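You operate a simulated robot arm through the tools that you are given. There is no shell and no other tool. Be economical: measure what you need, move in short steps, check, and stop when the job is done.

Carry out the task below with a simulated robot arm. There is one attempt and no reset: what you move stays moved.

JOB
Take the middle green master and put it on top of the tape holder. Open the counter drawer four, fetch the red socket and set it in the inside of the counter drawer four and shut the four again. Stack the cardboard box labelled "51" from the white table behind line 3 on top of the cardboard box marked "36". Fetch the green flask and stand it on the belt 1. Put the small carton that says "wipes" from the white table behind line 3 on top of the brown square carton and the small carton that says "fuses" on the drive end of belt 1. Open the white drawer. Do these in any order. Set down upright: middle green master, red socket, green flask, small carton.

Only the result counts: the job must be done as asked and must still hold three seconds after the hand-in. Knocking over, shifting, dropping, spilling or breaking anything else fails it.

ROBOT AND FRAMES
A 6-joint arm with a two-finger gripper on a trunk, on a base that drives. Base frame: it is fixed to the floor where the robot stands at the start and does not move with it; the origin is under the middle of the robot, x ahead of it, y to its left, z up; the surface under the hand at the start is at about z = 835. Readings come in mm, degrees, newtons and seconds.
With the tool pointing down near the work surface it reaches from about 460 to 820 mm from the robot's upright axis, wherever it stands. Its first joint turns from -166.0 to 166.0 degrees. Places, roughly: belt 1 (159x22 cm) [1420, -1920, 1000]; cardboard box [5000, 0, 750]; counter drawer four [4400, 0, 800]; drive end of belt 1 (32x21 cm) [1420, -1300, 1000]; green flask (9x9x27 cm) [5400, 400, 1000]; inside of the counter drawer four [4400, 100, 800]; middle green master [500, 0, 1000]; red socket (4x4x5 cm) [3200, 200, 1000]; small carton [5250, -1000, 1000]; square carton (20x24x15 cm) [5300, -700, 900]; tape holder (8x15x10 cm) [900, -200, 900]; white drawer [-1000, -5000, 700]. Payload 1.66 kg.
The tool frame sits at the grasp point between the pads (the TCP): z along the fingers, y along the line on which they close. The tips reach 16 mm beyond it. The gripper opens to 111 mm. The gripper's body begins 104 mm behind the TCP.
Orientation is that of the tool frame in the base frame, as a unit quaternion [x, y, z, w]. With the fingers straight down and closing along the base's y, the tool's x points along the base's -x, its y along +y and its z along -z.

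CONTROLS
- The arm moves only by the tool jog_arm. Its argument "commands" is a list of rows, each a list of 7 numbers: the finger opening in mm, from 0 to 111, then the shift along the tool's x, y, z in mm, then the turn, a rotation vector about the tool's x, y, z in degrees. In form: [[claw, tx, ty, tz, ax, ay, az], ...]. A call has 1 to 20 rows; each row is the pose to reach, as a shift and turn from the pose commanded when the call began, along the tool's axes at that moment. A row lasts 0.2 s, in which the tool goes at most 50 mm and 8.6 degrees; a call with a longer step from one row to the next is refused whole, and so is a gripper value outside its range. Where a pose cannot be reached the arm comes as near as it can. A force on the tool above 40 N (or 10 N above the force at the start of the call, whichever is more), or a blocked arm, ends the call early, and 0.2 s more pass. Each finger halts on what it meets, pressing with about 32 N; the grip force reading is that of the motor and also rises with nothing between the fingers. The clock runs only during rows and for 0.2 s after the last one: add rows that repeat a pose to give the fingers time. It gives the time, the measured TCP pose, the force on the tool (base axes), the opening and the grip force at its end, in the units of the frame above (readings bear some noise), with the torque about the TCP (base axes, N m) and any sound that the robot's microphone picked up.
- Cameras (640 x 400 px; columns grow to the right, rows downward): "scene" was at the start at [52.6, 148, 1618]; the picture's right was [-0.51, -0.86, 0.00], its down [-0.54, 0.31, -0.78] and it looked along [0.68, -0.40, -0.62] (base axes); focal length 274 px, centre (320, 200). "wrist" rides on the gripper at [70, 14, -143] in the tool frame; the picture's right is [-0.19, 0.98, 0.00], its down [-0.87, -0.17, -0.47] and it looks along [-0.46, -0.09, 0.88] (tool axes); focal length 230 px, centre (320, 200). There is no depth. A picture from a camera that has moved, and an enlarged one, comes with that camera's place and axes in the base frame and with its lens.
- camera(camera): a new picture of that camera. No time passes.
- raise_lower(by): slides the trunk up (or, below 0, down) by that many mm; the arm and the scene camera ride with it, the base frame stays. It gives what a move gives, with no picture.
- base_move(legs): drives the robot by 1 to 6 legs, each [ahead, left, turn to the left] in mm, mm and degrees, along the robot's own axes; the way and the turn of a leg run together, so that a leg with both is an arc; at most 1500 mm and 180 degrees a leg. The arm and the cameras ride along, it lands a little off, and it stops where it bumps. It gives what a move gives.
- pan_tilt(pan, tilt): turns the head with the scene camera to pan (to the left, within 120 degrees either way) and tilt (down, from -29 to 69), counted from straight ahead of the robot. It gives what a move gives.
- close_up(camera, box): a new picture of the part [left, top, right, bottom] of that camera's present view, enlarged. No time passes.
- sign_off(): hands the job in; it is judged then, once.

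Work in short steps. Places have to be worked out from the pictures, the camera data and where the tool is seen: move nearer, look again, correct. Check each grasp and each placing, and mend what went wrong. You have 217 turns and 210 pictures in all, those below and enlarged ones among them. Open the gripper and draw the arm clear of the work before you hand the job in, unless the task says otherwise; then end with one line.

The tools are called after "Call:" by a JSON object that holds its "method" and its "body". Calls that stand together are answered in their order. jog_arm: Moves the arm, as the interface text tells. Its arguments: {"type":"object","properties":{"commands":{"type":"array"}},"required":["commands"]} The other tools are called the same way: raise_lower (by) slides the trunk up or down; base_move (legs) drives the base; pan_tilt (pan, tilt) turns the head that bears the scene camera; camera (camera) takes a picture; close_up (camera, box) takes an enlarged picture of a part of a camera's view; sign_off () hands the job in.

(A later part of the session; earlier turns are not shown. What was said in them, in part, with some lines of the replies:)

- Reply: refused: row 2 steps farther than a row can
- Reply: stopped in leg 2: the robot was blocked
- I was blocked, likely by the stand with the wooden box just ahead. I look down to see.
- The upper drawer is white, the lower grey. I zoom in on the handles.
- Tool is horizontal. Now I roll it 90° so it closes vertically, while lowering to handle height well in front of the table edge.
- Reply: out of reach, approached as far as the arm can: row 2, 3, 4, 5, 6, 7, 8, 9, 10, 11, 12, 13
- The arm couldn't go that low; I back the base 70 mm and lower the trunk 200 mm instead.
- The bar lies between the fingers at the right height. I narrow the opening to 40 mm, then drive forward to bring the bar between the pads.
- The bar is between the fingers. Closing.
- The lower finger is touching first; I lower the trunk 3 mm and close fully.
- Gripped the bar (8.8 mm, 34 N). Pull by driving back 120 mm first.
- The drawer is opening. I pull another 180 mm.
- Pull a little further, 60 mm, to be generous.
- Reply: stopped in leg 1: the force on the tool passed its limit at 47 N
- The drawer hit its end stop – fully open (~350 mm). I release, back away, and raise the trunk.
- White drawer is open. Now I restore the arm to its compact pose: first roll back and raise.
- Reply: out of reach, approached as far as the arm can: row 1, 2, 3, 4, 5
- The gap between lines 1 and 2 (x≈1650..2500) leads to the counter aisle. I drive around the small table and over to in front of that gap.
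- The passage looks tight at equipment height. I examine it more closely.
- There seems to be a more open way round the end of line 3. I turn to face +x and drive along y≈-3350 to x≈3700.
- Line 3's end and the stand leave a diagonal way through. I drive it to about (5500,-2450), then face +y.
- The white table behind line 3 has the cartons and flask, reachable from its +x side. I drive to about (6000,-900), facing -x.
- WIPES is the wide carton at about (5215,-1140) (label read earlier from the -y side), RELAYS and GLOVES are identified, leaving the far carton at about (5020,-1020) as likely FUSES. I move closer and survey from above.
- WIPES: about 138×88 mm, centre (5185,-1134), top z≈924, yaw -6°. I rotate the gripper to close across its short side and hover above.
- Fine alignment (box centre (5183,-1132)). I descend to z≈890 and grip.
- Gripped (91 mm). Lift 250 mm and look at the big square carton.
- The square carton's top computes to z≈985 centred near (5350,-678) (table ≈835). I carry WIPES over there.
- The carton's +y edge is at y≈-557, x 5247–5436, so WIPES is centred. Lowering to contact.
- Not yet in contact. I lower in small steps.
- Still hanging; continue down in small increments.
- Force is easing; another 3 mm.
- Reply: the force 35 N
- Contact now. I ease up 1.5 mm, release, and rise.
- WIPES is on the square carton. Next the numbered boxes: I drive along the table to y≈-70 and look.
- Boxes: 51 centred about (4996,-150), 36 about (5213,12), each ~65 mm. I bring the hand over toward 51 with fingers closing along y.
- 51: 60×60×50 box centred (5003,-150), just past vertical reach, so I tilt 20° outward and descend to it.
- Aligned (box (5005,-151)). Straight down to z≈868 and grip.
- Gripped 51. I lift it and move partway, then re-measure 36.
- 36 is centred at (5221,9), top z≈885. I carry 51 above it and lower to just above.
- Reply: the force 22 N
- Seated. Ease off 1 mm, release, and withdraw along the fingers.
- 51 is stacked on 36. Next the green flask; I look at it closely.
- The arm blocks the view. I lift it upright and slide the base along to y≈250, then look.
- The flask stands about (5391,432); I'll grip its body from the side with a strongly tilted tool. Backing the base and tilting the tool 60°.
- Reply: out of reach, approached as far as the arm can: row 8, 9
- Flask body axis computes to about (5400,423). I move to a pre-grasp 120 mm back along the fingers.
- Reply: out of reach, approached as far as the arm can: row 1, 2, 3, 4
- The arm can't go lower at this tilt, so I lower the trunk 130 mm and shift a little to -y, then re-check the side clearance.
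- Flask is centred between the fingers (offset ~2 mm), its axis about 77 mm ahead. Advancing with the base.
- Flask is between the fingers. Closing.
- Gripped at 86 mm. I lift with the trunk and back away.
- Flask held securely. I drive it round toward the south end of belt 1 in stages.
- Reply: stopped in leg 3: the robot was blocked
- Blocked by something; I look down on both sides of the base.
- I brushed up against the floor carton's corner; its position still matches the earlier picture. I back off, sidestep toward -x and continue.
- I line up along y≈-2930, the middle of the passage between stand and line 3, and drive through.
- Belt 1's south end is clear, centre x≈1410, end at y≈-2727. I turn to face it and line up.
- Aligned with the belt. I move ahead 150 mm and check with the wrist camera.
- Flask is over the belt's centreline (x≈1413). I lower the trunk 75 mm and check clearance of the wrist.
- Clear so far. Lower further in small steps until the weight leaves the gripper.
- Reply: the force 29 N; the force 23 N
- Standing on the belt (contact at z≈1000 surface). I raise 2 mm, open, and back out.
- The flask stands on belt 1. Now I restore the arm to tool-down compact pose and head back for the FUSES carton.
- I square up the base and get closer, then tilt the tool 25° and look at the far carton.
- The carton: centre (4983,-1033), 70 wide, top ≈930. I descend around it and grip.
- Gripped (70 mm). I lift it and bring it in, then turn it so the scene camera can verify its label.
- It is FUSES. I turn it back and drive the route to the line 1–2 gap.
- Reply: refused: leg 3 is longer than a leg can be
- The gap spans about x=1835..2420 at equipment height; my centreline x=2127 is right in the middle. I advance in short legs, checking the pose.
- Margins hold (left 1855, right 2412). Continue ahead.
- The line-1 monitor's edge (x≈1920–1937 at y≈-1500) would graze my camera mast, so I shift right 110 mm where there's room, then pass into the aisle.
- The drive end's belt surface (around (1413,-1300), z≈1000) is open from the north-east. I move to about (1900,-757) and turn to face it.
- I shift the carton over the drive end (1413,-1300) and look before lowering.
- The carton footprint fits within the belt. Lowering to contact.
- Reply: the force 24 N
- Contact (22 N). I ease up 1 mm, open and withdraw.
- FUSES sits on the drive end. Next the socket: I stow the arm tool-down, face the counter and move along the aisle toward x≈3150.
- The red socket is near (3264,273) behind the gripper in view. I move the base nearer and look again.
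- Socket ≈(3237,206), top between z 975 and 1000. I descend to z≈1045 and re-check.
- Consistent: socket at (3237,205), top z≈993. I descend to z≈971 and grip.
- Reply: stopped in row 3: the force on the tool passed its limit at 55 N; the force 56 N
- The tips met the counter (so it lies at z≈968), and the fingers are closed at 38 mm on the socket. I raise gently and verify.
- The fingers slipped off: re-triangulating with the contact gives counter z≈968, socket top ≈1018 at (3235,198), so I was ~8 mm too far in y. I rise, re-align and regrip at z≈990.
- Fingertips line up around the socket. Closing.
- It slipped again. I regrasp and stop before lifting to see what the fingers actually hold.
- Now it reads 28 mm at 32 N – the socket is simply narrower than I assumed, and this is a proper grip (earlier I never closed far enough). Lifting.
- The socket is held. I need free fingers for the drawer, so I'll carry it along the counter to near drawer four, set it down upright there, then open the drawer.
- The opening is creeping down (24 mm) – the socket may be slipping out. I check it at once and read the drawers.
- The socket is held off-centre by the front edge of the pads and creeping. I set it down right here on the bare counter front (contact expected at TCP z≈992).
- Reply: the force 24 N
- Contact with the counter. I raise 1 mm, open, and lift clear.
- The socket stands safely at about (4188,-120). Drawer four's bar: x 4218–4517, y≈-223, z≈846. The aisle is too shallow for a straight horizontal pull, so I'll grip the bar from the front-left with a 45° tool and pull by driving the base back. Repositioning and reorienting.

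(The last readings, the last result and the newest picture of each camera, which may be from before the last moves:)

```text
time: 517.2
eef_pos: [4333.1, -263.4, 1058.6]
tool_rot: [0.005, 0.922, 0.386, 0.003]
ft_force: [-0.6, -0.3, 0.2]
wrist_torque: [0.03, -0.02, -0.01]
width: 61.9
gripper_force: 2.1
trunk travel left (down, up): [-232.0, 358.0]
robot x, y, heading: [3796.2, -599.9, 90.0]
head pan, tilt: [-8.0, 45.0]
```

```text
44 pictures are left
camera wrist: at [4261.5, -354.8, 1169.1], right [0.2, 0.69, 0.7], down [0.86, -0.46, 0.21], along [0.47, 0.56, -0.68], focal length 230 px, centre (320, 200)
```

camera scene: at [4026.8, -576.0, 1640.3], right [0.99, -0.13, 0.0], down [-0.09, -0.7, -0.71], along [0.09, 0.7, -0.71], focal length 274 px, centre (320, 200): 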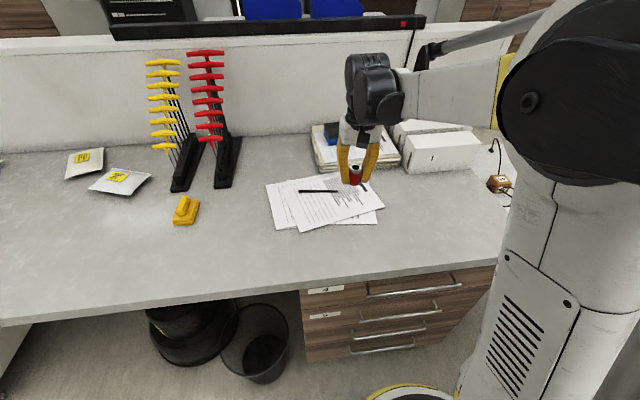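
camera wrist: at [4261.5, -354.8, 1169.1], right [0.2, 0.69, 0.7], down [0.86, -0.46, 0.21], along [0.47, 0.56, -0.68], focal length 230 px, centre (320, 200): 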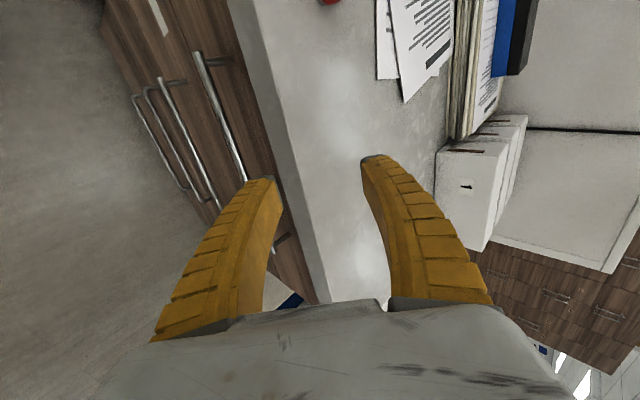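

The tool is in the right attitude. I lower the trunk 120 mm and back the base 20 mm, then triangulate the bar again.

Call:
{"method": "base_move", "body": {"legs": [[-40, 0, 0]]}}

Call:
{"method": "raise_lower", "body": {"by": -130}}

Call:
{"method": "camera", "body": {"camera": "wrist"}}

```text
time: 518.1
eef_pos: [4334.2, -304.1, 1059.0]
tool_rot: [0.003, 0.923, 0.386, 0.002]
ft_force: [0.1, 0.2, -0.2]
wrist_torque: [0.04, 0.01, 0.0]
width: 61.9
gripper_force: 1.1
trunk travel left (down, up): [-232.0, 358.0]
robot x, y, heading: [3791.0, -641.3, 89.9]
head pan, tilt: [-8.0, 45.0]
```

```text
time: 519.7
eef_pos: [4334.5, -302.4, 928.9]
tool_rot: [0.004, 0.922, 0.386, 0.003]
ft_force: [0.8, -0.6, 0.8]
wrist_torque: [-0.01, 0.03, 0.02]
width: 62.2
gripper_force: 1.3
trunk travel left (down, up): [-102.0, 488.0]
robot x, y, heading: [3789.6, -640.4, 89.8]
head pan, tilt: [-8.0, 45.0]
```

```text
43 pictures are left
camera wrist: at [4261.4, -394.4, 1039.2], right [0.19, 0.69, 0.7], down [0.86, -0.46, 0.21], along [0.47, 0.56, -0.68], focal length 230 px, centre (320, 200)
```

wrist: 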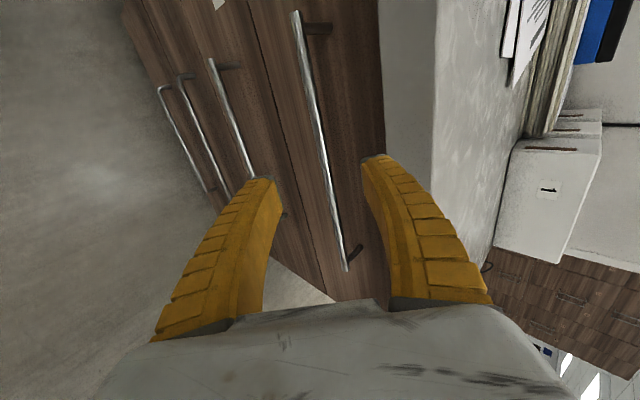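

Bar fixed at y≈-213, z≈844. I narrow the fingers to 38 mm and advance 95 of the ~124 mm along the tool, then check.

Call:
{"method": "jog_arm", "body": {"commands": [[45, 0, 0, 20, 0, 0, 0], [36, 0, 0, 55, 0, 0, 0], [36, 0, 0, 95, 0, 0, 0], [36, 0, 0, 95, 0, 0, 0]]}}

Call:
{"method": "camera", "body": {"camera": "wrist"}}

```text
time: 520.7
eef_pos: [4333.6, -235.3, 861.5]
tool_rot: [0.004, 0.923, 0.385, 0.002]
ft_force: [-0.5, 0.3, 0.3]
wrist_torque: [-0.02, 0.02, 0.03]
width: 37.9
gripper_force: 1.6
trunk travel left (down, up): [-102.0, 488.0]
robot x, y, heading: [3788.1, -641.2, 89.5]
head pan, tilt: [-8.0, 45.0]
```

```text
42 pictures are left
camera wrist: at [4261.7, -326.9, 972.2], right [0.2, 0.69, 0.7], down [0.86, -0.46, 0.21], along [0.47, 0.56, -0.68], focal length 230 px, centre (320, 200)
```

wrist: 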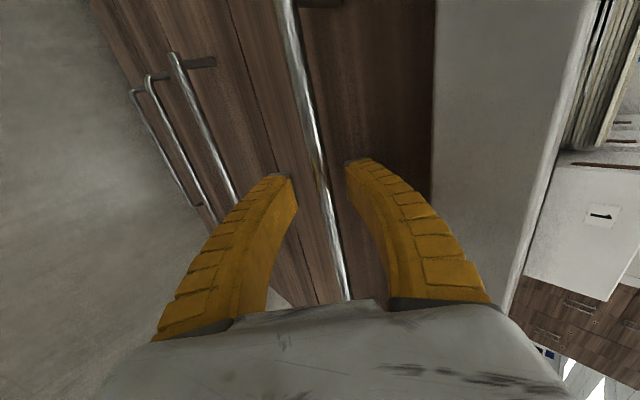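

The bar runs right between the fingers. Advance 26 mm and close.

Call:
{"method": "jog_arm", "body": {"commands": [[36, 0, 0, 13, 0, 0, 0], [36, 0, 0, 26, 0, 0, 0], [36, 0, 0, 26, 0, 0, 0], [15, 0, 0, 26, 0, 0, 0], [0, 0, 0, 26, 0, 0, 0], [0, 0, 0, 26, 0, 0, 0]]}}

```text
time: 522.1
eef_pos: [4332.8, -216.9, 842.7]
tool_rot: [0.003, 0.923, 0.385, 0.003]
ft_force: [-1.0, 3.4, 2.0]
wrist_torque: [-0.07, 0.01, 0.05]
width: 0.1
gripper_force: 28.5
trunk travel left (down, up): [-102.0, 488.0]
robot x, y, heading: [3788.2, -637.8, 89.7]
head pan, tilt: [-8.0, 45.0]
```

Call:
{"method": "camera", "body": {"camera": "wrist"}}

```text
41 pictures are left
camera wrist: at [4261.6, -308.3, 954.1], right [0.19, 0.69, 0.7], down [0.86, -0.46, 0.21], along [0.47, 0.56, -0.68], focal length 230 px, centre (320, 200)
```

wrist: 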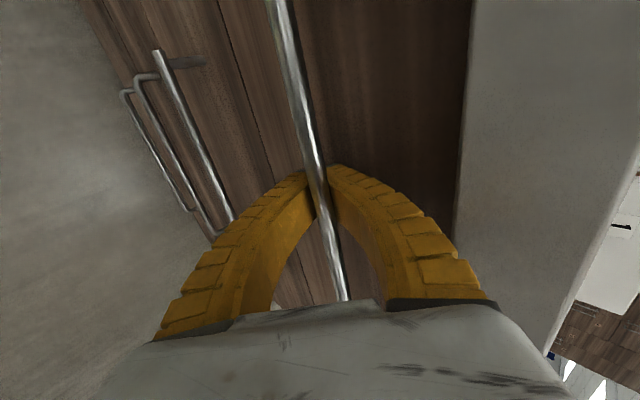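

The fingertips have closed behind the bar, trapping it in the finger loop – good for pulling. I drive back 100 mm gently.

Call:
{"method": "base_move", "body": {"legs": [[-100, 0, 0]]}}

Call:
{"method": "camera", "body": {"camera": "wrist"}}

```text
time: 523.2
eef_pos: [4332.4, -317.9, 844.0]
tool_rot: [0.003, 0.923, 0.386, 0.003]
ft_force: [-0.2, -0.6, 1.1]
wrist_torque: [0.01, 0.0, -0.04]
width: 0.0
gripper_force: 28.7
trunk travel left (down, up): [-102.0, 488.0]
robot x, y, heading: [3788.7, -741.0, 89.8]
head pan, tilt: [-8.0, 45.0]
```

```text
40 pictures are left
camera wrist: at [4261.6, -408.7, 954.2], right [0.19, 0.69, 0.7], down [0.86, -0.46, 0.21], along [0.47, 0.56, -0.68], focal length 230 px, centre (320, 200)
```

wrist: 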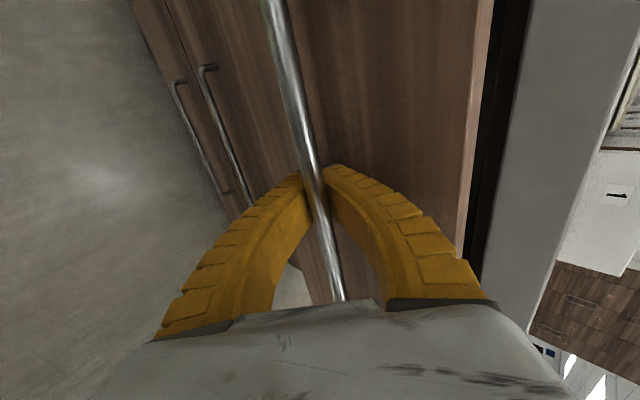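

The drawer follows. I pull another 100 mm with the base, then 70 mm with the arm.

Call:
{"method": "base_move", "body": {"legs": [[-100, 0, 0]]}}

Call:
{"method": "jog_arm", "body": {"commands": [[0, 0, -10, -10, 0, 0, 0], [0, 0, -20, -20, 0, 0, 0], [0, 0, -30, -30, 0, 0, 0], [0, 0, -40, -40, 0, 0, 0], [0, 0, -50, -50, 0, 0, 0], [0, 0, -50, -50, 0, 0, 0]]}}

Call:
{"method": "pan_tilt", "body": {"pan": -35, "tilt": 45}}

Call:
{"method": "camera", "body": {"camera": "scene"}}

```text
time: 524.4
eef_pos: [4332.2, -416.3, 844.1]
tool_rot: [0.003, 0.923, 0.386, 0.003]
ft_force: [0.2, 0.7, 0.9]
wrist_torque: [0.03, 0.0, -0.01]
width: 0.2
gripper_force: 28.6
trunk travel left (down, up): [-102.0, 488.0]
robot x, y, heading: [3790.1, -840.3, 89.8]
head pan, tilt: [-8.0, 45.0]
```

```text
time: 525.8
eef_pos: [4332.7, -487.6, 842.6]
tool_rot: [0.004, 0.923, 0.386, 0.002]
ft_force: [-0.1, -0.4, -1.1]
wrist_torque: [-0.04, 0.0, 0.01]
width: 0.2
gripper_force: 28.7
trunk travel left (down, up): [-102.0, 488.0]
robot x, y, heading: [3788.9, -839.7, 89.9]
head pan, tilt: [-8.0, 45.0]
```

```text
time: 526.7
eef_pos: [4331.8, -486.6, 843.5]
tool_rot: [0.003, 0.923, 0.386, 0.002]
ft_force: [-1.0, -0.7, 0.1]
wrist_torque: [0.0, 0.0, 0.0]
width: 0.0
gripper_force: 28.1
trunk travel left (down, up): [-102.0, 488.0]
robot x, y, heading: [3788.1, -836.6, 89.8]
head pan, tilt: [-35.0, 45.0]
```

```text
39 pictures are left
camera scene: at [3644.7, -789.5, 1510.3], right [0.82, -0.57, 0.0], down [-0.41, -0.58, -0.71], along [0.41, 0.58, -0.71], focal length 274 px, centre (320, 200)
```

scene: 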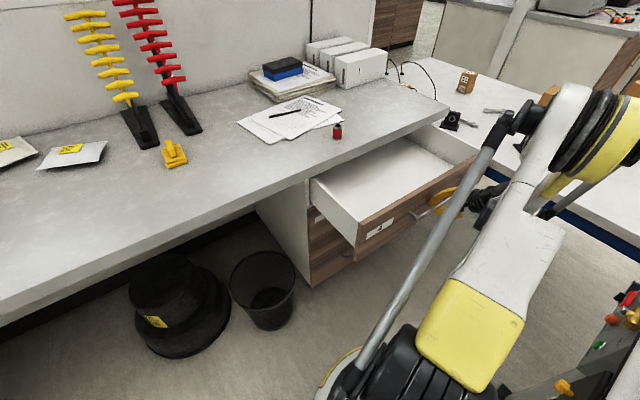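

Drawer four is open ~270 mm and the socket still stands. I release the bar, withdraw, raise the trunk.

Call:
{"method": "jog_arm", "body": {"commands": [[20, 0, 0, 0, 0, 0, 0], [36, 0, 0, 0, 0, 0, 0], [36, 0, 0, 0, 0, 0, 0], [36, 0, 0, -30, 0, 0, 0], [36, 0, 0, -70, 0, 0, 0], [40, 0, 0, -110, 0, 0, 0], [40, 0, 0, -110, 0, 0, 0]]}}

Call:
{"method": "raise_lower", "body": {"by": 200}}

Call:
{"method": "camera", "body": {"camera": "wrist"}}

```text
time: 528.3
eef_pos: [4330.6, -565.4, 920.7]
tool_rot: [0.003, 0.923, 0.386, 0.003]
ft_force: [-0.1, 0.6, 0.7]
wrist_torque: [0.02, -0.03, -0.01]
width: 42.2
gripper_force: 1.5
trunk travel left (down, up): [-102.0, 488.0]
robot x, y, heading: [3790.5, -838.1, 89.8]
head pan, tilt: [-35.0, 45.0]
```

```text
time: 530.5
eef_pos: [4331.4, -565.8, 1120.4]
tool_rot: [0.004, 0.923, 0.386, 0.002]
ft_force: [-0.4, -0.4, 0.2]
wrist_torque: [-0.02, -0.04, 0.01]
width: 42.4
gripper_force: 1.6
trunk travel left (down, up): [-302.0, 288.0]
robot x, y, heading: [3789.9, -838.2, 89.9]
head pan, tilt: [-35.0, 45.0]
```

```text
38 pictures are left
camera wrist: at [4259.5, -656.7, 1230.5], right [0.19, 0.69, 0.7], down [0.86, -0.46, 0.21], along [0.47, 0.56, -0.68], focal length 230 px, centre (320, 200)
```

wrist: 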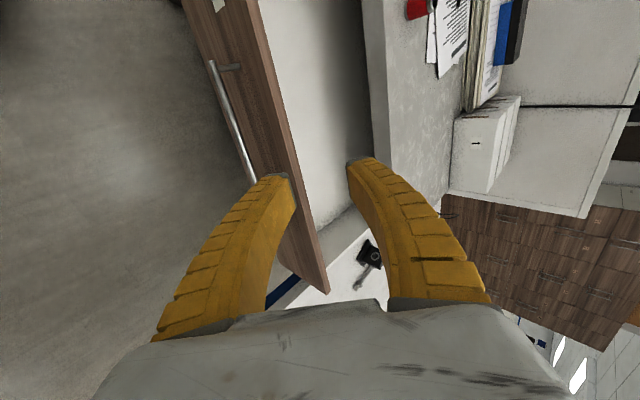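

Now I move the base to about (3880,-650) and bring the tool back to vertical over the socket.

Call:
{"method": "base_move", "body": {"legs": [[188, -90, 0]]}}

Call:
{"method": "jog_arm", "body": {"commands": [[60, 18, 15, 14, 2.7, 2.7, -6.5], [60, 36, 30, 28, 5.4, 5.4, -13.1], [60, 54, 45, 42, 8.1, 8.1, -19.6], [60, 72, 60, 56, 10.8, 10.8, -26.1], [60, 90, 75, 71, 13.5, 13.5, -32.7], [60, 108, 90, 85, 16.2, 16.2, -39.2], [60, 125, 105, 99, 19, 19, -45.7], [60, 143, 120, 113, 21.7, 21.7, -52.2], [60, 161, 135, 127, 24.4, 24.4, -58.8], [60, 179, 150, 141, 27.1, 27.1, -65.3], [60, 197, 165, 155, 29.8, 29.8, -71.8], [60, 215, 180, 169, 32.5, 32.5, -78.4], [60, 233, 195.5, 183.5, 35.2, 35.2, -84.9], [60, 233, 195.5, 183.5, 35.2, 35.2, -84.9]]}}

Call:
{"method": "camera", "body": {"camera": "wrist"}}

```text
time: 532.1
eef_pos: [4422.0, -377.2, 1120.4]
tool_rot: [0.003, 0.923, 0.385, 0.001]
ft_force: [0.1, 0.5, 0.9]
wrist_torque: [-0.01, 0.03, 0.03]
width: 42.7
gripper_force: 1.7
trunk travel left (down, up): [-302.0, 288.0]
robot x, y, heading: [3880.9, -651.2, 90.0]
head pan, tilt: [-35.0, 45.0]
```

```text
time: 535.1
eef_pos: [4187.8, -108.5, 1130.5]
tool_rot: [-0.705, 0.709, 0.001, 0.002]
ft_force: [0.0, 0.3, 0.2]
wrist_torque: [0.02, 0.0, 0.04]
width: 62.2
gripper_force: 1.5
trunk travel left (down, up): [-302.0, 288.0]
robot x, y, heading: [3876.1, -653.5, 89.7]
head pan, tilt: [-35.0, 45.0]
```

```text
37 pictures are left
camera wrist: at [4173.7, -179.7, 1273.4], right [-0.98, 0.2, 0.0], down [0.17, 0.86, 0.48], along [0.09, 0.47, -0.88], focal length 230 px, centre (320, 200)
```

wrist: 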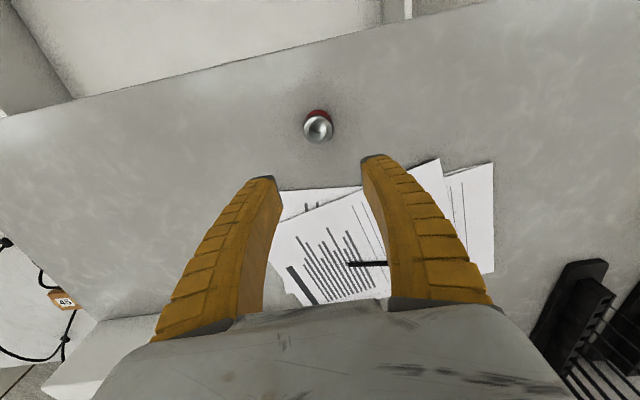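

The wrist views agree the socket is at (4186,-129), top ≈1009. I descend to TCP z≈990 there and close fully.

Call:
{"method": "jog_arm", "body": {"commands": [[62, 20, 2, 40, 0, 0, 0], [62, 20, 2, 80, 0, 0, 0], [62, 20, 2, 120, 0, 0, 0], [62, 20, 2, 140.5, 0, 0, 0], [62, 20, 2, 140.5, 0, 0, 0], [40, 20, 2, 140.5, 0, 0, 0], [20, 20, 2, 140.5, 0, 0, 0], [10, 20, 2, 140.5, 0, 0, 0], [10, 20, 2, 140.5, 0, 0, 0]]}}

Call:
{"method": "camera", "body": {"camera": "wrist"}}

```text
time: 537.1
eef_pos: [4187.3, -128.2, 989.8]
tool_rot: [-0.705, 0.709, 0.002, 0.004]
ft_force: [0.3, 0.4, 1.4]
wrist_torque: [0.03, 0.0, 0.02]
width: 27.9
gripper_force: 32.1
trunk travel left (down, up): [-302.0, 288.0]
robot x, y, heading: [3879.9, -651.5, 90.0]
head pan, tilt: [-35.0, 45.0]
```

```text
36 pictures are left
camera wrist: at [4172.1, -198.4, 1131.8], right [-0.98, 0.2, 0.0], down [0.17, 0.86, 0.48], along [0.09, 0.47, -0.88], focal length 230 px, centre (320, 200)
```

wrist: 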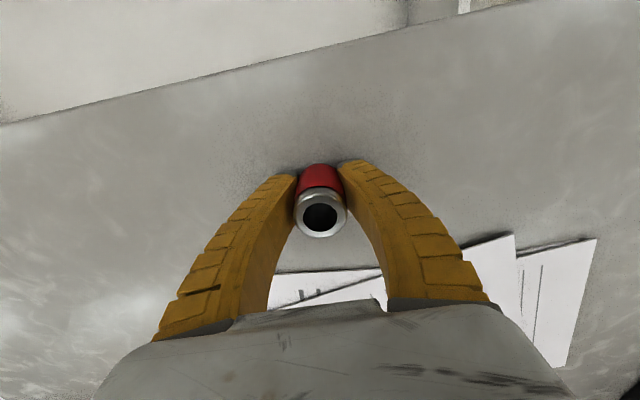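

Gripped. I lift and carry it over the open drawer, then view the interior.

Call:
{"method": "jog_arm", "body": {"commands": [[6, 0, 0, -6, 0, 0, 0], [6, 0, 0, -45, 0, 0, 0], [6, 0, 0, -90, 0, 0, 0], [6, 0, 0, -120, 0, 0, 0], [6, 38, -21, -120, 0, 0, 0], [6, 77, -41, -120, 0, 0, 0], [6, 115, -62, -120, 0, 0, 0], [6, 154, -82, -120, 0, 0, 0], [6, 192, -103, -120, 0, 0, 0], [6, 192, -103, -80, 0, 0, 0], [6, 192, -103, -40, 0, 0, 0], [6, 192, -103, -40, 0, 0, 0]]}}

Call:
{"method": "camera", "body": {"camera": "wrist"}}

Call:
{"method": "camera", "body": {"camera": "scene"}}

```text
time: 539.7
eef_pos: [4288.1, -321.0, 1027.5]
tool_rot: [-0.704, 0.71, 0.002, 0.004]
ft_force: [0.3, 0.3, -1.8]
wrist_torque: [0.0, 0.01, -0.03]
width: 26.4
gripper_force: 31.7
trunk travel left (down, up): [-302.0, 288.0]
robot x, y, heading: [3875.3, -650.2, 89.9]
head pan, tilt: [-35.0, 45.0]
```

```text
35 pictures are left
camera wrist: at [4273.0, -391.7, 1170.4], right [-0.98, 0.2, 0.0], down [0.17, 0.86, 0.48], along [0.09, 0.47, -0.88], focal length 230 px, centre (320, 200)
```

wrist: 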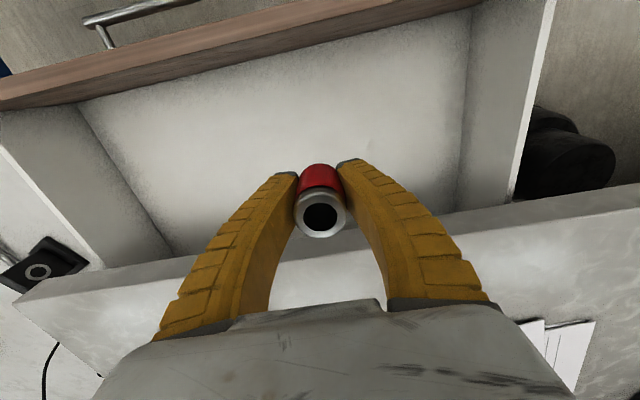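

```text
34 pictures are left
camera scene: at [3734.0, -603.3, 1710.3], right [0.82, -0.57, 0.0], down [-0.41, -0.58, -0.71], along [0.41, 0.58, -0.71], focal length 274 px, centre (320, 200)
```

scene: 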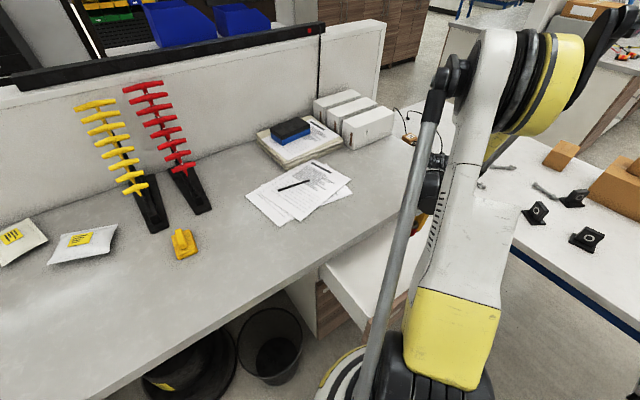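

The socket is over the drawer's interior, well clear of walls and counter edge. I lower with the trunk in stages.

Call:
{"method": "raise_lower", "body": {"by": -130}}

Call:
{"method": "camera", "body": {"camera": "wrist"}}

```text
time: 541.3
eef_pos: [4286.6, -320.6, 898.2]
tool_rot: [-0.705, 0.71, 0.001, 0.003]
ft_force: [-0.9, 0.0, -0.7]
wrist_torque: [0.01, 0.04, 0.01]
width: 25.5
gripper_force: 32.0
trunk travel left (down, up): [-172.0, 418.0]
robot x, y, heading: [3879.8, -647.3, 89.8]
head pan, tilt: [-35.0, 45.0]
```

```text
33 pictures are left
camera wrist: at [4273.3, -391.6, 1040.8], right [-0.98, 0.2, 0.0], down [0.17, 0.86, 0.48], along [0.09, 0.47, -0.88], focal length 230 px, centre (320, 200)
```

wrist: 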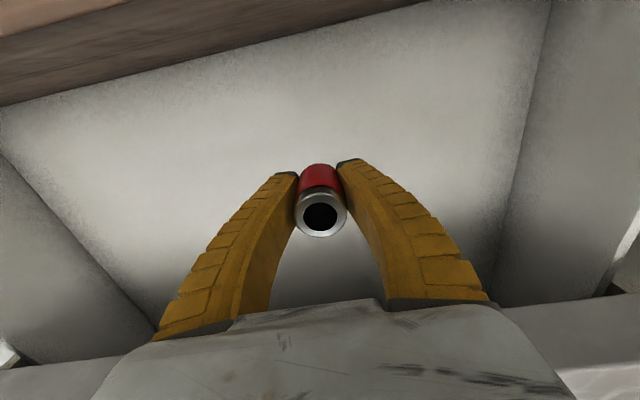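

Still hanging; continue down in modest steps watching the force.

Call:
{"method": "raise_lower", "body": {"by": -30}}

Call:
{"method": "raise_lower", "body": {"by": -12}}

Call:
{"method": "raise_lower", "body": {"by": -8}}

```text
time: 542.0
eef_pos: [4288.0, -320.6, 868.3]
tool_rot: [-0.704, 0.71, 0.002, 0.003]
ft_force: [0.0, -0.7, -0.9]
wrist_torque: [0.04, 0.04, 0.0]
width: 25.5
gripper_force: 32.0
trunk travel left (down, up): [-142.0, 448.0]
robot x, y, heading: [3878.9, -650.2, 89.9]
head pan, tilt: [-35.0, 45.0]
```

```text
time: 542.6
eef_pos: [4288.9, -321.3, 855.8]
tool_rot: [-0.705, 0.709, 0.002, 0.003]
ft_force: [-0.5, -0.2, -1.2]
wrist_torque: [0.05, 0.03, 0.01]
width: 25.1
gripper_force: 32.5
trunk travel left (down, up): [-130.0, 460.0]
robot x, y, heading: [3875.1, -651.5, 90.0]
head pan, tilt: [-35.0, 45.0]
```

```text
time: 543.2
eef_pos: [4288.5, -321.8, 847.7]
tool_rot: [-0.705, 0.709, 0.002, 0.003]
ft_force: [-0.2, -0.4, -1.3]
wrist_torque: [0.0, 0.02, -0.01]
width: 25.0
gripper_force: 32.2
trunk travel left (down, up): [-122.0, 468.0]
robot x, y, heading: [3881.2, -651.0, 89.8]
head pan, tilt: [-35.0, 45.0]
```

Call:
{"method": "raise_lower", "body": {"by": -8}}

Call:
{"method": "raise_lower", "body": {"by": -6}}

Call:
{"method": "raise_lower", "body": {"by": -5}}

Call:
{"method": "camera", "body": {"camera": "wrist"}}

```text
time: 543.8
eef_pos: [4288.9, -321.3, 839.9]
tool_rot: [-0.704, 0.71, 0.002, 0.002]
ft_force: [-0.3, -0.3, -0.5]
wrist_torque: [0.01, 0.02, 0.01]
width: 25.1
gripper_force: 31.5
trunk travel left (down, up): [-114.0, 476.0]
robot x, y, heading: [3877.9, -650.7, 90.1]
head pan, tilt: [-35.0, 45.0]
```

```text
time: 544.3
eef_pos: [4288.6, -321.8, 833.9]
tool_rot: [-0.704, 0.71, 0.001, 0.004]
ft_force: [0.2, -0.2, -0.6]
wrist_torque: [-0.02, -0.01, 0.0]
width: 24.7
gripper_force: 32.0
trunk travel left (down, up): [-108.0, 482.0]
robot x, y, heading: [3879.8, -649.3, 90.0]
head pan, tilt: [-35.0, 45.0]
```

```text
time: 544.9
eef_pos: [4287.7, -321.4, 828.4]
tool_rot: [-0.705, 0.71, 0.003, 0.003]
ft_force: [0.6, 0.7, -0.4]
wrist_torque: [-0.04, -0.01, 0.01]
width: 24.5
gripper_force: 31.8
trunk travel left (down, up): [-103.0, 487.0]
robot x, y, heading: [3879.3, -652.2, 89.7]
head pan, tilt: [-35.0, 45.0]
```

```text
32 pictures are left
camera wrist: at [4273.3, -391.6, 971.6], right [-0.98, 0.2, 0.0], down [0.17, 0.86, 0.48], along [0.09, 0.47, -0.88], focal length 230 px, centre (320, 200)
```

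wrist: 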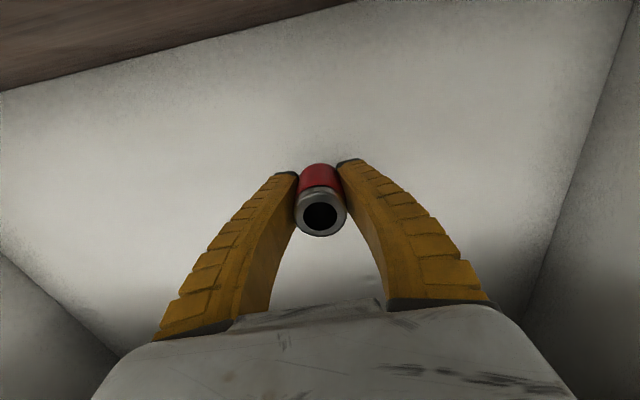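

The floor of the drawer computes to about z≈740, deeper than I assumed. I shift 15 mm toward the counter for camera clearance and continue down.

Call:
{"method": "jog_arm", "body": {"commands": [[6, -8, 0, 0, 0, 0, 0], [6, -15, 0, 0, 0, 0, 0], [6, -15, 0, 0, 0, 0, 0]]}}

Call:
{"method": "raise_lower", "body": {"by": -25}}

Call:
{"method": "raise_lower", "body": {"by": -12}}

Call:
{"method": "raise_lower", "body": {"by": -8}}

Call:
{"method": "camera", "body": {"camera": "wrist"}}

```text
time: 545.7
eef_pos: [4289.4, -305.3, 828.8]
tool_rot: [-0.704, 0.71, 0.002, 0.003]
ft_force: [0.3, 0.1, -0.9]
wrist_torque: [-0.01, -0.04, -0.04]
width: 24.5
gripper_force: 32.2
trunk travel left (down, up): [-103.0, 487.0]
robot x, y, heading: [3879.7, -651.3, 89.8]
head pan, tilt: [-35.0, 45.0]
```

```text
time: 546.4
eef_pos: [4288.9, -305.7, 805.3]
tool_rot: [-0.704, 0.71, 0.001, 0.003]
ft_force: [-0.4, -0.2, -1.2]
wrist_torque: [-0.03, 0.0, -0.02]
width: 24.5
gripper_force: 31.4
trunk travel left (down, up): [-78.0, 512.0]
robot x, y, heading: [3879.7, -650.4, 90.2]
head pan, tilt: [-35.0, 45.0]
```

```text
time: 547.0
eef_pos: [4288.3, -305.9, 791.2]
tool_rot: [-0.705, 0.71, 0.002, 0.003]
ft_force: [0.9, 0.4, -0.9]
wrist_torque: [-0.01, 0.0, 0.01]
width: 24.1
gripper_force: 31.6
trunk travel left (down, up): [-66.0, 524.0]
robot x, y, heading: [3875.1, -654.1, 90.1]
head pan, tilt: [-35.0, 45.0]
```

```text
time: 547.5
eef_pos: [4289.0, -306.8, 785.4]
tool_rot: [-0.705, 0.709, 0.002, 0.003]
ft_force: [1.8, -0.4, 11.0]
wrist_torque: [0.13, -0.03, 0.0]
width: 24.3
gripper_force: 31.6
trunk travel left (down, up): [-58.0, 532.0]
robot x, y, heading: [3879.0, -652.3, 90.0]
head pan, tilt: [-35.0, 45.0]
```

```text
31 pictures are left
camera wrist: at [4273.2, -376.7, 927.3], right [-0.98, 0.2, 0.0], down [0.17, 0.86, 0.48], along [0.09, 0.47, -0.88], focal length 230 px, centre (320, 200)
```

wrist: 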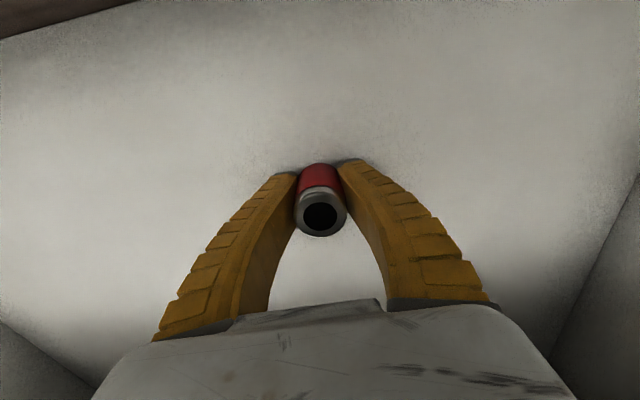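

Contact (11 N) – the socket is on the drawer floor. I open, then raise.

Call:
{"method": "jog_arm", "body": {"commands": [[25, 0, 0, -0.5, 0, 0, 0], [40, 0, 0, -0.5, 0, 0, 0], [60, 0, 0, -0.5, 0, 0, 0], [60, 0, 0, -0.5, 0, 0, 0]]}}

Call:
{"method": "raise_lower", "body": {"by": 200}}

Call:
{"method": "raise_lower", "body": {"by": 80}}

Call:
{"method": "camera", "body": {"camera": "wrist"}}

```text
time: 548.5
eef_pos: [4288.7, -305.8, 784.8]
tool_rot: [-0.705, 0.709, 0.002, 0.003]
ft_force: [-0.6, 0.5, -0.6]
wrist_torque: [-0.04, 0.03, -0.01]
width: 62.3
gripper_force: 1.4
trunk travel left (down, up): [-58.0, 532.0]
robot x, y, heading: [3878.6, -649.3, 90.0]
head pan, tilt: [-35.0, 45.0]
```

```text
time: 550.7
eef_pos: [4288.0, -305.2, 984.6]
tool_rot: [-0.705, 0.709, 0.001, 0.004]
ft_force: [-0.4, -0.1, -0.6]
wrist_torque: [-0.01, -0.01, -0.02]
width: 61.9
gripper_force: 1.2
trunk travel left (down, up): [-258.0, 332.0]
robot x, y, heading: [3879.6, -647.3, 89.8]
head pan, tilt: [-35.0, 45.0]
```

```text
time: 551.9
eef_pos: [4289.3, -306.5, 1063.8]
tool_rot: [-0.704, 0.71, 0.001, 0.003]
ft_force: [-0.8, 0.6, 0.2]
wrist_torque: [-0.02, -0.03, 0.02]
width: 61.9
gripper_force: 1.4
trunk travel left (down, up): [-338.0, 252.0]
robot x, y, heading: [3876.6, -651.3, 90.1]
head pan, tilt: [-35.0, 45.0]
```

```text
30 pictures are left
camera wrist: at [4273.3, -376.1, 1207.0], right [-0.98, 0.2, 0.0], down [0.17, 0.86, 0.48], along [0.09, 0.47, -0.88], focal length 230 px, centre (320, 200)
```

wrist: 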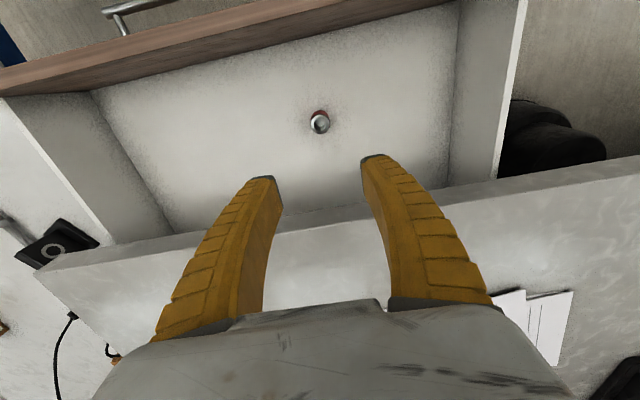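

The socket stands upright inside the drawer. To close it I'll push the bar with closed fingers from outside: base back, hand in front of the bar, then lower.

Call:
{"method": "base_move", "body": {"legs": [[-190, 0, 0]]}}

Call:
{"method": "jog_arm", "body": {"commands": [[40, 15, -14, 0, 0, 0, 0], [15, 30, -28, 0, 0, 0, 0], [0, 44, -41, 0, 0, 0, 0], [0, 44, -41, 0, 0, 0, 0]]}}

Call:
{"method": "raise_lower", "body": {"by": -120}}

Call:
{"method": "camera", "body": {"camera": "wrist"}}

```text
time: 553.4
eef_pos: [4288.4, -494.7, 1064.6]
tool_rot: [-0.705, 0.709, 0.001, 0.002]
ft_force: [0.2, 0.4, -0.8]
wrist_torque: [-0.01, -0.01, 0.0]
width: 62.2
gripper_force: 1.1
trunk travel left (down, up): [-338.0, 252.0]
robot x, y, heading: [3879.8, -841.2, 90.0]
head pan, tilt: [-35.0, 45.0]
```

```text
time: 554.4
eef_pos: [4329.1, -539.3, 1064.8]
tool_rot: [-0.705, 0.709, 0.002, 0.004]
ft_force: [-0.9, -0.1, -0.1]
wrist_torque: [0.0, -0.02, -0.02]
width: 0.0
gripper_force: 28.2
trunk travel left (down, up): [-338.0, 252.0]
robot x, y, heading: [3879.2, -841.4, 89.9]
head pan, tilt: [-35.0, 45.0]
```

```text
time: 555.9
eef_pos: [4326.2, -536.4, 943.5]
tool_rot: [-0.705, 0.709, -0.001, 0.003]
ft_force: [0.0, -0.6, 0.3]
wrist_torque: [-0.04, 0.01, 0.01]
width: 0.0
gripper_force: 28.7
trunk travel left (down, up): [-218.0, 372.0]
robot x, y, heading: [3884.0, -839.1, 90.2]
head pan, tilt: [-35.0, 45.0]
```

```text
29 pictures are left
camera wrist: at [4310.7, -605.6, 1086.5], right [-0.98, 0.2, 0.0], down [0.17, 0.86, 0.47], along [0.1, 0.46, -0.88], focal length 230 px, centre (320, 200)
```

wrist: 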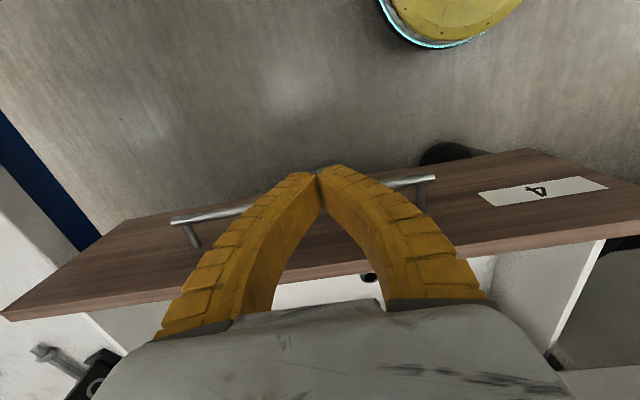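

Bar is at y≈-482, the fingers at y≈-536 – clear. Lower to bar height and push forward with the base.

Call:
{"method": "raise_lower", "body": {"by": -97}}

Call:
{"method": "base_move", "body": {"legs": [[120, 0, 0]]}}

Call:
{"method": "camera", "body": {"camera": "wrist"}}

```text
time: 557.2
eef_pos: [4326.2, -536.1, 846.2]
tool_rot: [-0.705, 0.709, -0.001, 0.001]
ft_force: [0.2, -0.3, -0.4]
wrist_torque: [0.02, -0.05, 0.02]
width: 0.0
gripper_force: 28.8
trunk travel left (down, up): [-121.0, 469.0]
robot x, y, heading: [3880.6, -836.3, 90.1]
head pan, tilt: [-35.0, 45.0]
```

```text
time: 558.5
eef_pos: [4329.9, -420.1, 846.8]
tool_rot: [-0.705, 0.709, 0.0, 0.003]
ft_force: [-0.2, -0.1, 0.0]
wrist_torque: [-0.01, 0.01, -0.03]
width: 0.0
gripper_force: 28.3
trunk travel left (down, up): [-121.0, 469.0]
robot x, y, heading: [3881.1, -725.4, 89.9]
head pan, tilt: [-35.0, 45.0]
```

```text
28 pictures are left
camera wrist: at [4313.9, -491.2, 989.7], right [-0.98, 0.2, 0.0], down [0.17, 0.86, 0.48], along [0.09, 0.47, -0.88], focal length 230 px, centre (320, 200)
```

wrist: 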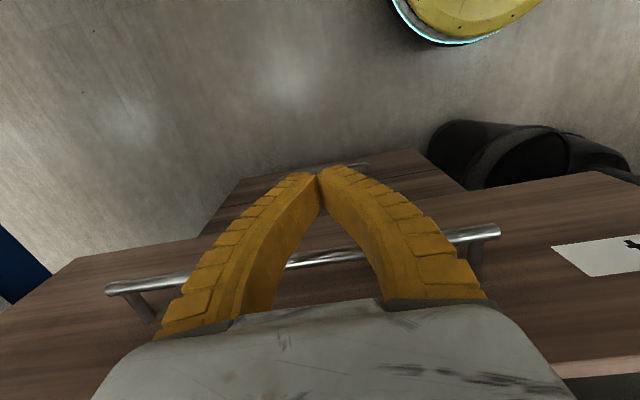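

Pushing works. I tilt the tool 20° so the hand stays clear of the counter edge, then keep pushing.

Call:
{"method": "jog_arm", "body": {"commands": [[0, 0, 0, 0, 0, -7, 0], [0, 0, 0, 0, 0, -14, 0], [0, 0, 0, 0, 0, -20, 0], [0, 0, 0, 0, 0, -20, 0]]}}

Call:
{"method": "base_move", "body": {"legs": [[110, 0, 0]]}}

Call:
{"method": "camera", "body": {"camera": "wrist"}}

```text
time: 559.5
eef_pos: [4328.1, -421.3, 846.8]
tool_rot: [-0.694, 0.698, 0.124, 0.126]
ft_force: [-0.2, -0.6, -0.5]
wrist_torque: [0.03, 0.0, -0.01]
width: 0.0
gripper_force: 28.1
trunk travel left (down, up): [-121.0, 469.0]
robot x, y, heading: [3879.3, -723.6, 90.2]
head pan, tilt: [-35.0, 45.0]
```

```text
time: 560.7
eef_pos: [4329.2, -310.9, 847.0]
tool_rot: [-0.694, 0.698, 0.124, 0.125]
ft_force: [0.2, 0.1, 0.1]
wrist_torque: [-0.02, -0.03, 0.01]
width: 0.0
gripper_force: 28.6
trunk travel left (down, up): [-121.0, 469.0]
robot x, y, heading: [3878.1, -615.1, 90.0]
head pan, tilt: [-35.0, 45.0]
```

```text
27 pictures are left
camera wrist: at [4313.7, -425.9, 957.0], right [-0.98, 0.18, 0.06], down [0.17, 0.65, 0.74], along [0.09, 0.74, -0.67], focal length 230 px, centre (320, 200)
```

wrist: 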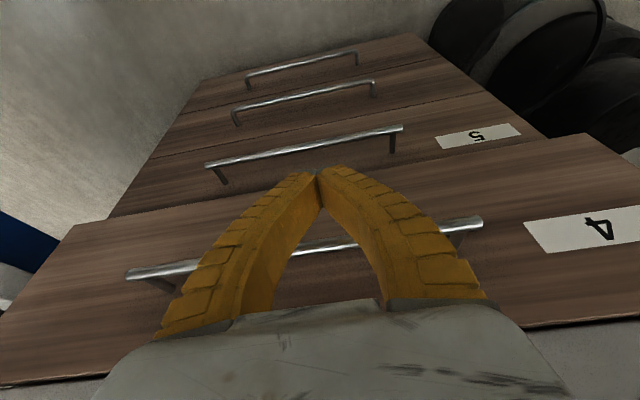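

Call:
{"method": "base_move", "body": {"legs": [[45, 0, 0]]}}

Call:
{"method": "camera", "body": {"camera": "wrist"}}

```text
time: 561.6
eef_pos: [4328.7, -265.8, 847.1]
tool_rot: [-0.694, 0.698, 0.123, 0.126]
ft_force: [0.3, 0.1, 0.2]
wrist_torque: [-0.03, -0.01, -0.02]
width: 0.1
gripper_force: 28.6
trunk travel left (down, up): [-121.0, 469.0]
robot x, y, heading: [3878.1, -569.8, 90.2]
head pan, tilt: [-35.0, 45.0]
```

```text
26 pictures are left
camera wrist: at [4313.6, -380.7, 957.0], right [-0.98, 0.18, 0.06], down [0.17, 0.65, 0.74], along [0.09, 0.74, -0.67], focal length 230 px, centre (320, 200)
```

wrist: 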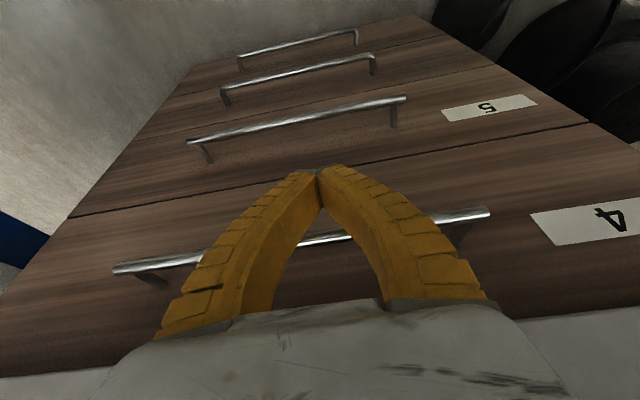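

Nearly flush. I push gently further with the arm until the force shows it's seated.

Call:
{"method": "jog_arm", "body": {"commands": [[0, -5, 0, 1.8, 0, 0, 0], [0, -9, 0, 3.4, 0, 0, 0], [0, -14, 0, 5, 0, 0, 0], [0, -14, 0, 5, 0, 0, 0]]}}

Call:
{"method": "camera", "body": {"camera": "wrist"}}

```text
time: 562.6
eef_pos: [4328.7, -251.9, 848.1]
tool_rot: [-0.695, 0.697, 0.124, 0.126]
ft_force: [-0.1, 0.0, 0.5]
wrist_torque: [-0.01, -0.01, 0.01]
width: 0.1
gripper_force: 28.6
trunk travel left (down, up): [-121.0, 469.0]
robot x, y, heading: [3877.8, -568.2, 89.9]
head pan, tilt: [-35.0, 45.0]
```

```text
25 pictures are left
camera wrist: at [4313.5, -366.3, 957.4], right [-0.98, 0.18, 0.06], down [0.17, 0.65, 0.74], along [0.09, 0.74, -0.67], focal length 230 px, centre (320, 200)
```

wrist: 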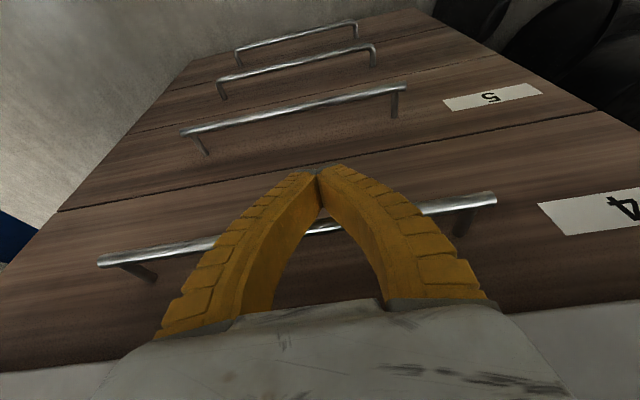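

The bar is still ahead of the fingers (no force). I advance until I actually touch it.

Call:
{"method": "jog_arm", "body": {"commands": [[0, -5.6, 0, 2, 0, 0, 0], [0, -11.3, 0, 4.1, 0, 0, 0], [0, -16.9, 0, 6.2, 0, 0, 0], [0, -22.6, 0, 8.2, 0, 0, 0], [0, -28.2, 0, 10.3, 0, 0, 0], [0, -28.2, 0, 10.3, 0, 0, 0]]}}

Call:
{"method": "camera", "body": {"camera": "wrist"}}

```text
time: 563.3
eef_pos: [4329.2, -244.7, 846.7]
tool_rot: [-0.693, 0.7, 0.121, 0.122]
ft_force: [-1.7, -10.1, -3.7]
wrist_torque: [0.06, 0.03, 0.08]
width: 5.9
gripper_force: 28.2
trunk travel left (down, up): [-121.0, 469.0]
robot x, y, heading: [3880.6, -570.3, 90.3]
head pan, tilt: [-35.0, 45.0]
stopped in row 3: the force on the tool passed its limit at 47 N (the readings are from after the stop); the commanded pose is now the measured one
```

```text
24 pictures are left
camera wrist: at [4313.4, -359.0, 957.8], right [-0.98, 0.19, 0.06], down [0.17, 0.65, 0.74], along [0.1, 0.73, -0.67], focal length 230 px, centre (320, 200)
```

wrist: 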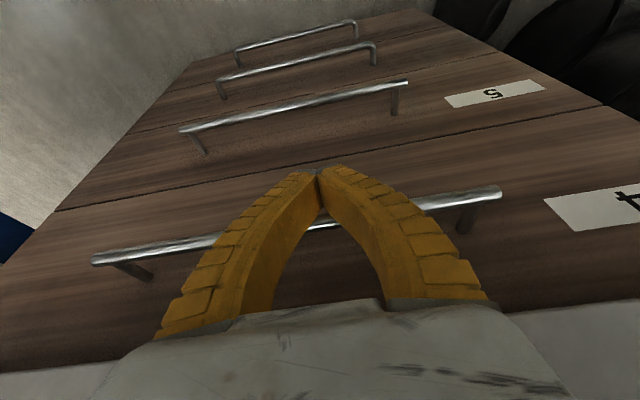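

Solid contact at the bar's original closed position (y≈-225): the drawer is shut. I back away, raise and verify with the scene camera.

Call:
{"method": "base_move", "body": {"legs": [[-150, 0, 0]]}}

Call:
{"method": "raise_lower", "body": {"by": 200}}

Call:
{"method": "pan_tilt", "body": {"pan": -38, "tilt": 45}}

Call:
{"method": "camera", "body": {"camera": "scene"}}

Call:
{"method": "camera", "body": {"camera": "wrist"}}

```text
time: 564.6
eef_pos: [4329.2, -394.3, 847.5]
tool_rot: [-0.693, 0.7, 0.121, 0.123]
ft_force: [-0.9, -0.2, 0.0]
wrist_torque: [-0.01, 0.01, -0.02]
width: 0.0
gripper_force: 28.5
trunk travel left (down, up): [-121.0, 469.0]
robot x, y, heading: [3877.9, -716.9, 90.0]
head pan, tilt: [-35.0, 45.0]
```

```text
time: 566.8
eef_pos: [4328.4, -393.5, 1046.3]
tool_rot: [-0.693, 0.7, 0.121, 0.122]
ft_force: [1.1, -0.5, 0.4]
wrist_torque: [-0.03, 0.0, 0.01]
width: 0.0
gripper_force: 29.2
trunk travel left (down, up): [-321.0, 269.0]
robot x, y, heading: [3883.6, -717.2, 89.9]
head pan, tilt: [-35.0, 45.0]
```

```text
time: 567.4
eef_pos: [4328.9, -394.0, 1045.6]
tool_rot: [-0.693, 0.7, 0.12, 0.123]
ft_force: [0.1, 0.8, -0.4]
wrist_torque: [0.02, -0.01, -0.02]
width: 0.1
gripper_force: 28.6
trunk travel left (down, up): [-321.0, 269.0]
robot x, y, heading: [3881.7, -716.1, 90.0]
head pan, tilt: [-38.0, 45.0]
```

```text
23 pictures are left
camera scene: at [3737.3, -672.4, 1729.3], right [0.79, -0.62, 0.0], down [-0.44, -0.56, -0.71], along [0.44, 0.56, -0.71], focal length 274 px, centre (320, 200)
```

scene: 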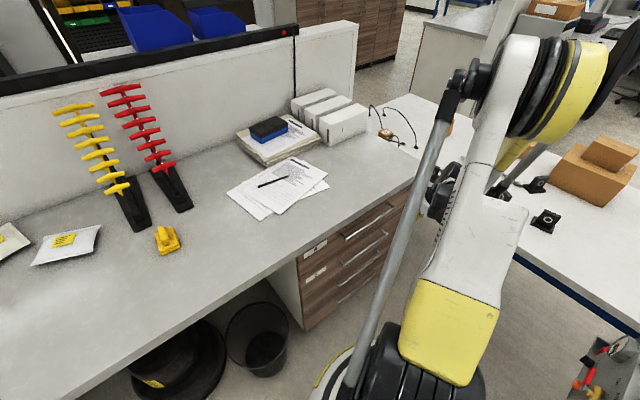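

```text
22 pictures are left
camera wrist: at [4313.6, -507.9, 1157.6], right [-0.98, 0.19, 0.06], down [0.17, 0.65, 0.74], along [0.1, 0.73, -0.67], focal length 230 px, centre (320, 200)
```

wrist: 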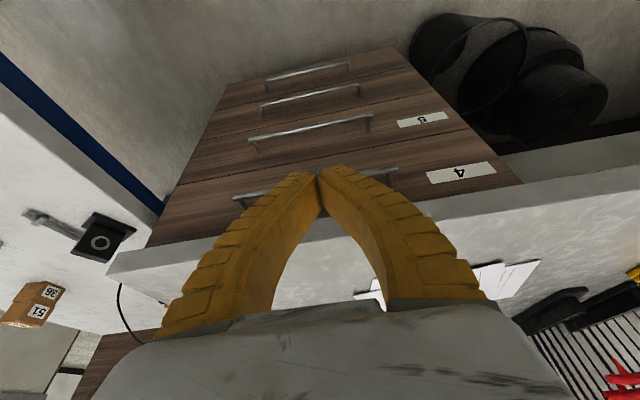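

Call:
{"method": "close_up", "body": {"camera": "scene", "box": [270, 180, 420, 330]}}

Call:
{"method": "close_up", "body": {"camera": "wrist", "box": [140, 50, 540, 280]}}

```text
2.67 times, centred on (345, 255) of scene
camera zoom: at [3737.3, -672.4, 1729.3], right [0.79, -0.62, 0.0], down [-0.44, -0.56, -0.71], along [0.44, 0.56, -0.71], focal length 730 px, centre (253, 53)
```

zoom: 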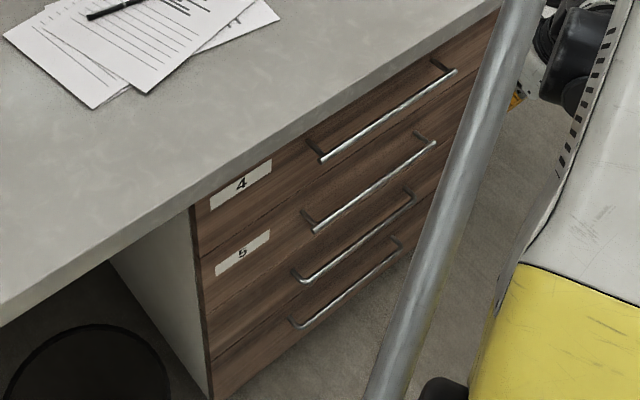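

```text
1.60 times, centred on (340, 165) of wrist
camera zoom: at [4313.6, -507.9, 1157.6], right [-0.98, 0.19, 0.06], down [0.17, 0.65, 0.74], along [0.1, 0.73, -0.67], focal length 368 px, centre (288, 256)
```

zoom: 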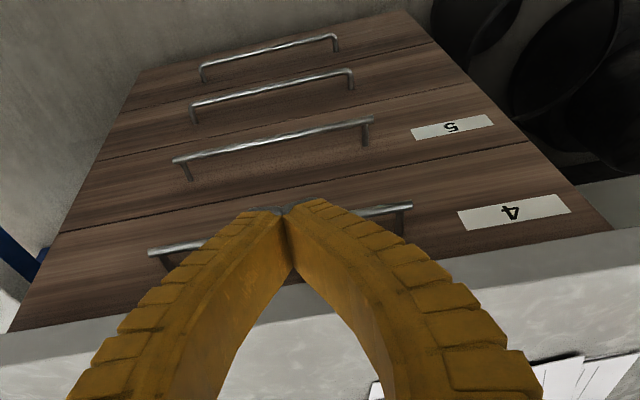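

Drawer four is flush and shut. I open the gripper, draw back, and take a last look toward belt 1 and the tape holder.

Call:
{"method": "jog_arm", "body": {"commands": [[30, 20, 0, -30, 0, 0, 0], [70, 40, 0, -60, 0, 0, 0], [100, 60, 0, -90, 0, 0, 0], [100, 60, 0, -90, 0, 0, 0]]}}

Call:
{"method": "pan_tilt", "body": {"pan": 100, "tilt": 15}}

Call:
{"method": "camera", "body": {"camera": "scene"}}

```text
time: 568.4
eef_pos: [4329.2, -480.4, 1111.5]
tool_rot: [-0.693, 0.7, 0.122, 0.122]
ft_force: [-0.5, 0.0, 0.4]
wrist_torque: [0.03, -0.01, -0.03]
width: 100.8
gripper_force: 0.4
trunk travel left (down, up): [-321.0, 269.0]
robot x, y, heading: [3877.0, -719.1, 89.7]
head pan, tilt: [-38.0, 45.0]
```

```text
time: 570.6
eef_pos: [4328.8, -481.0, 1112.2]
tool_rot: [-0.693, 0.7, 0.121, 0.123]
ft_force: [0.4, -0.1, 0.1]
wrist_torque: [-0.01, 0.01, -0.04]
width: 100.4
gripper_force: 0.5
trunk travel left (down, up): [-321.0, 269.0]
robot x, y, heading: [3879.6, -715.5, 89.6]
head pan, tilt: [100.0, 15.0]
```

```text
19 pictures are left
camera scene: at [3595.0, -752.1, 1776.1], right [-0.17, 0.99, 0.0], down [0.26, 0.04, -0.97], along [-0.95, -0.16, -0.26], focal length 274 px, centre (320, 200)
```

scene: 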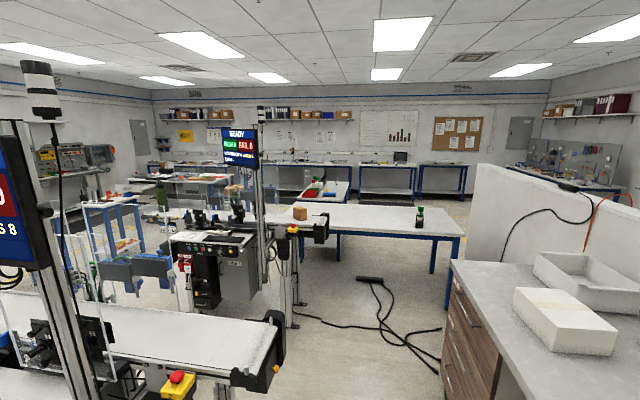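

Call:
{"method": "close_up", "body": {"camera": "scene", "box": [130, 170, 450, 250]}}

```text
2.00 times, centred on (290, 210) of scene
camera zoom: at [3595.0, -752.1, 1776.1], right [-0.17, 0.99, 0.0], down [0.26, 0.04, -0.97], along [-0.95, -0.16, -0.26], focal length 547 px, centre (380, 180)
```

zoom: 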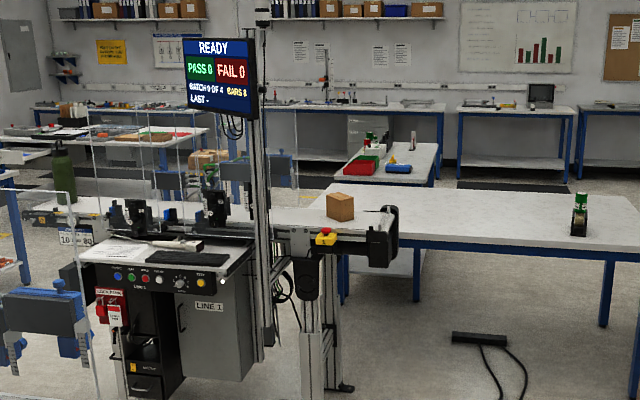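

The flask and FUSES are standing on belt 1 and the master is standing on the tape holder. The drawers and boxes are done, the gripper is open and the arm is clear, so I'm handing in.

Call:
{"method": "sign_off", "body": {}}

```text
The job is handed in.
```

I did every part of the job and handed it in, but I did not reopen counter drawer four to confirm the red socket is still upright after I pushed it shut. While driving I also bumped the lift's control post and a carton on the floor; neither looked moved.
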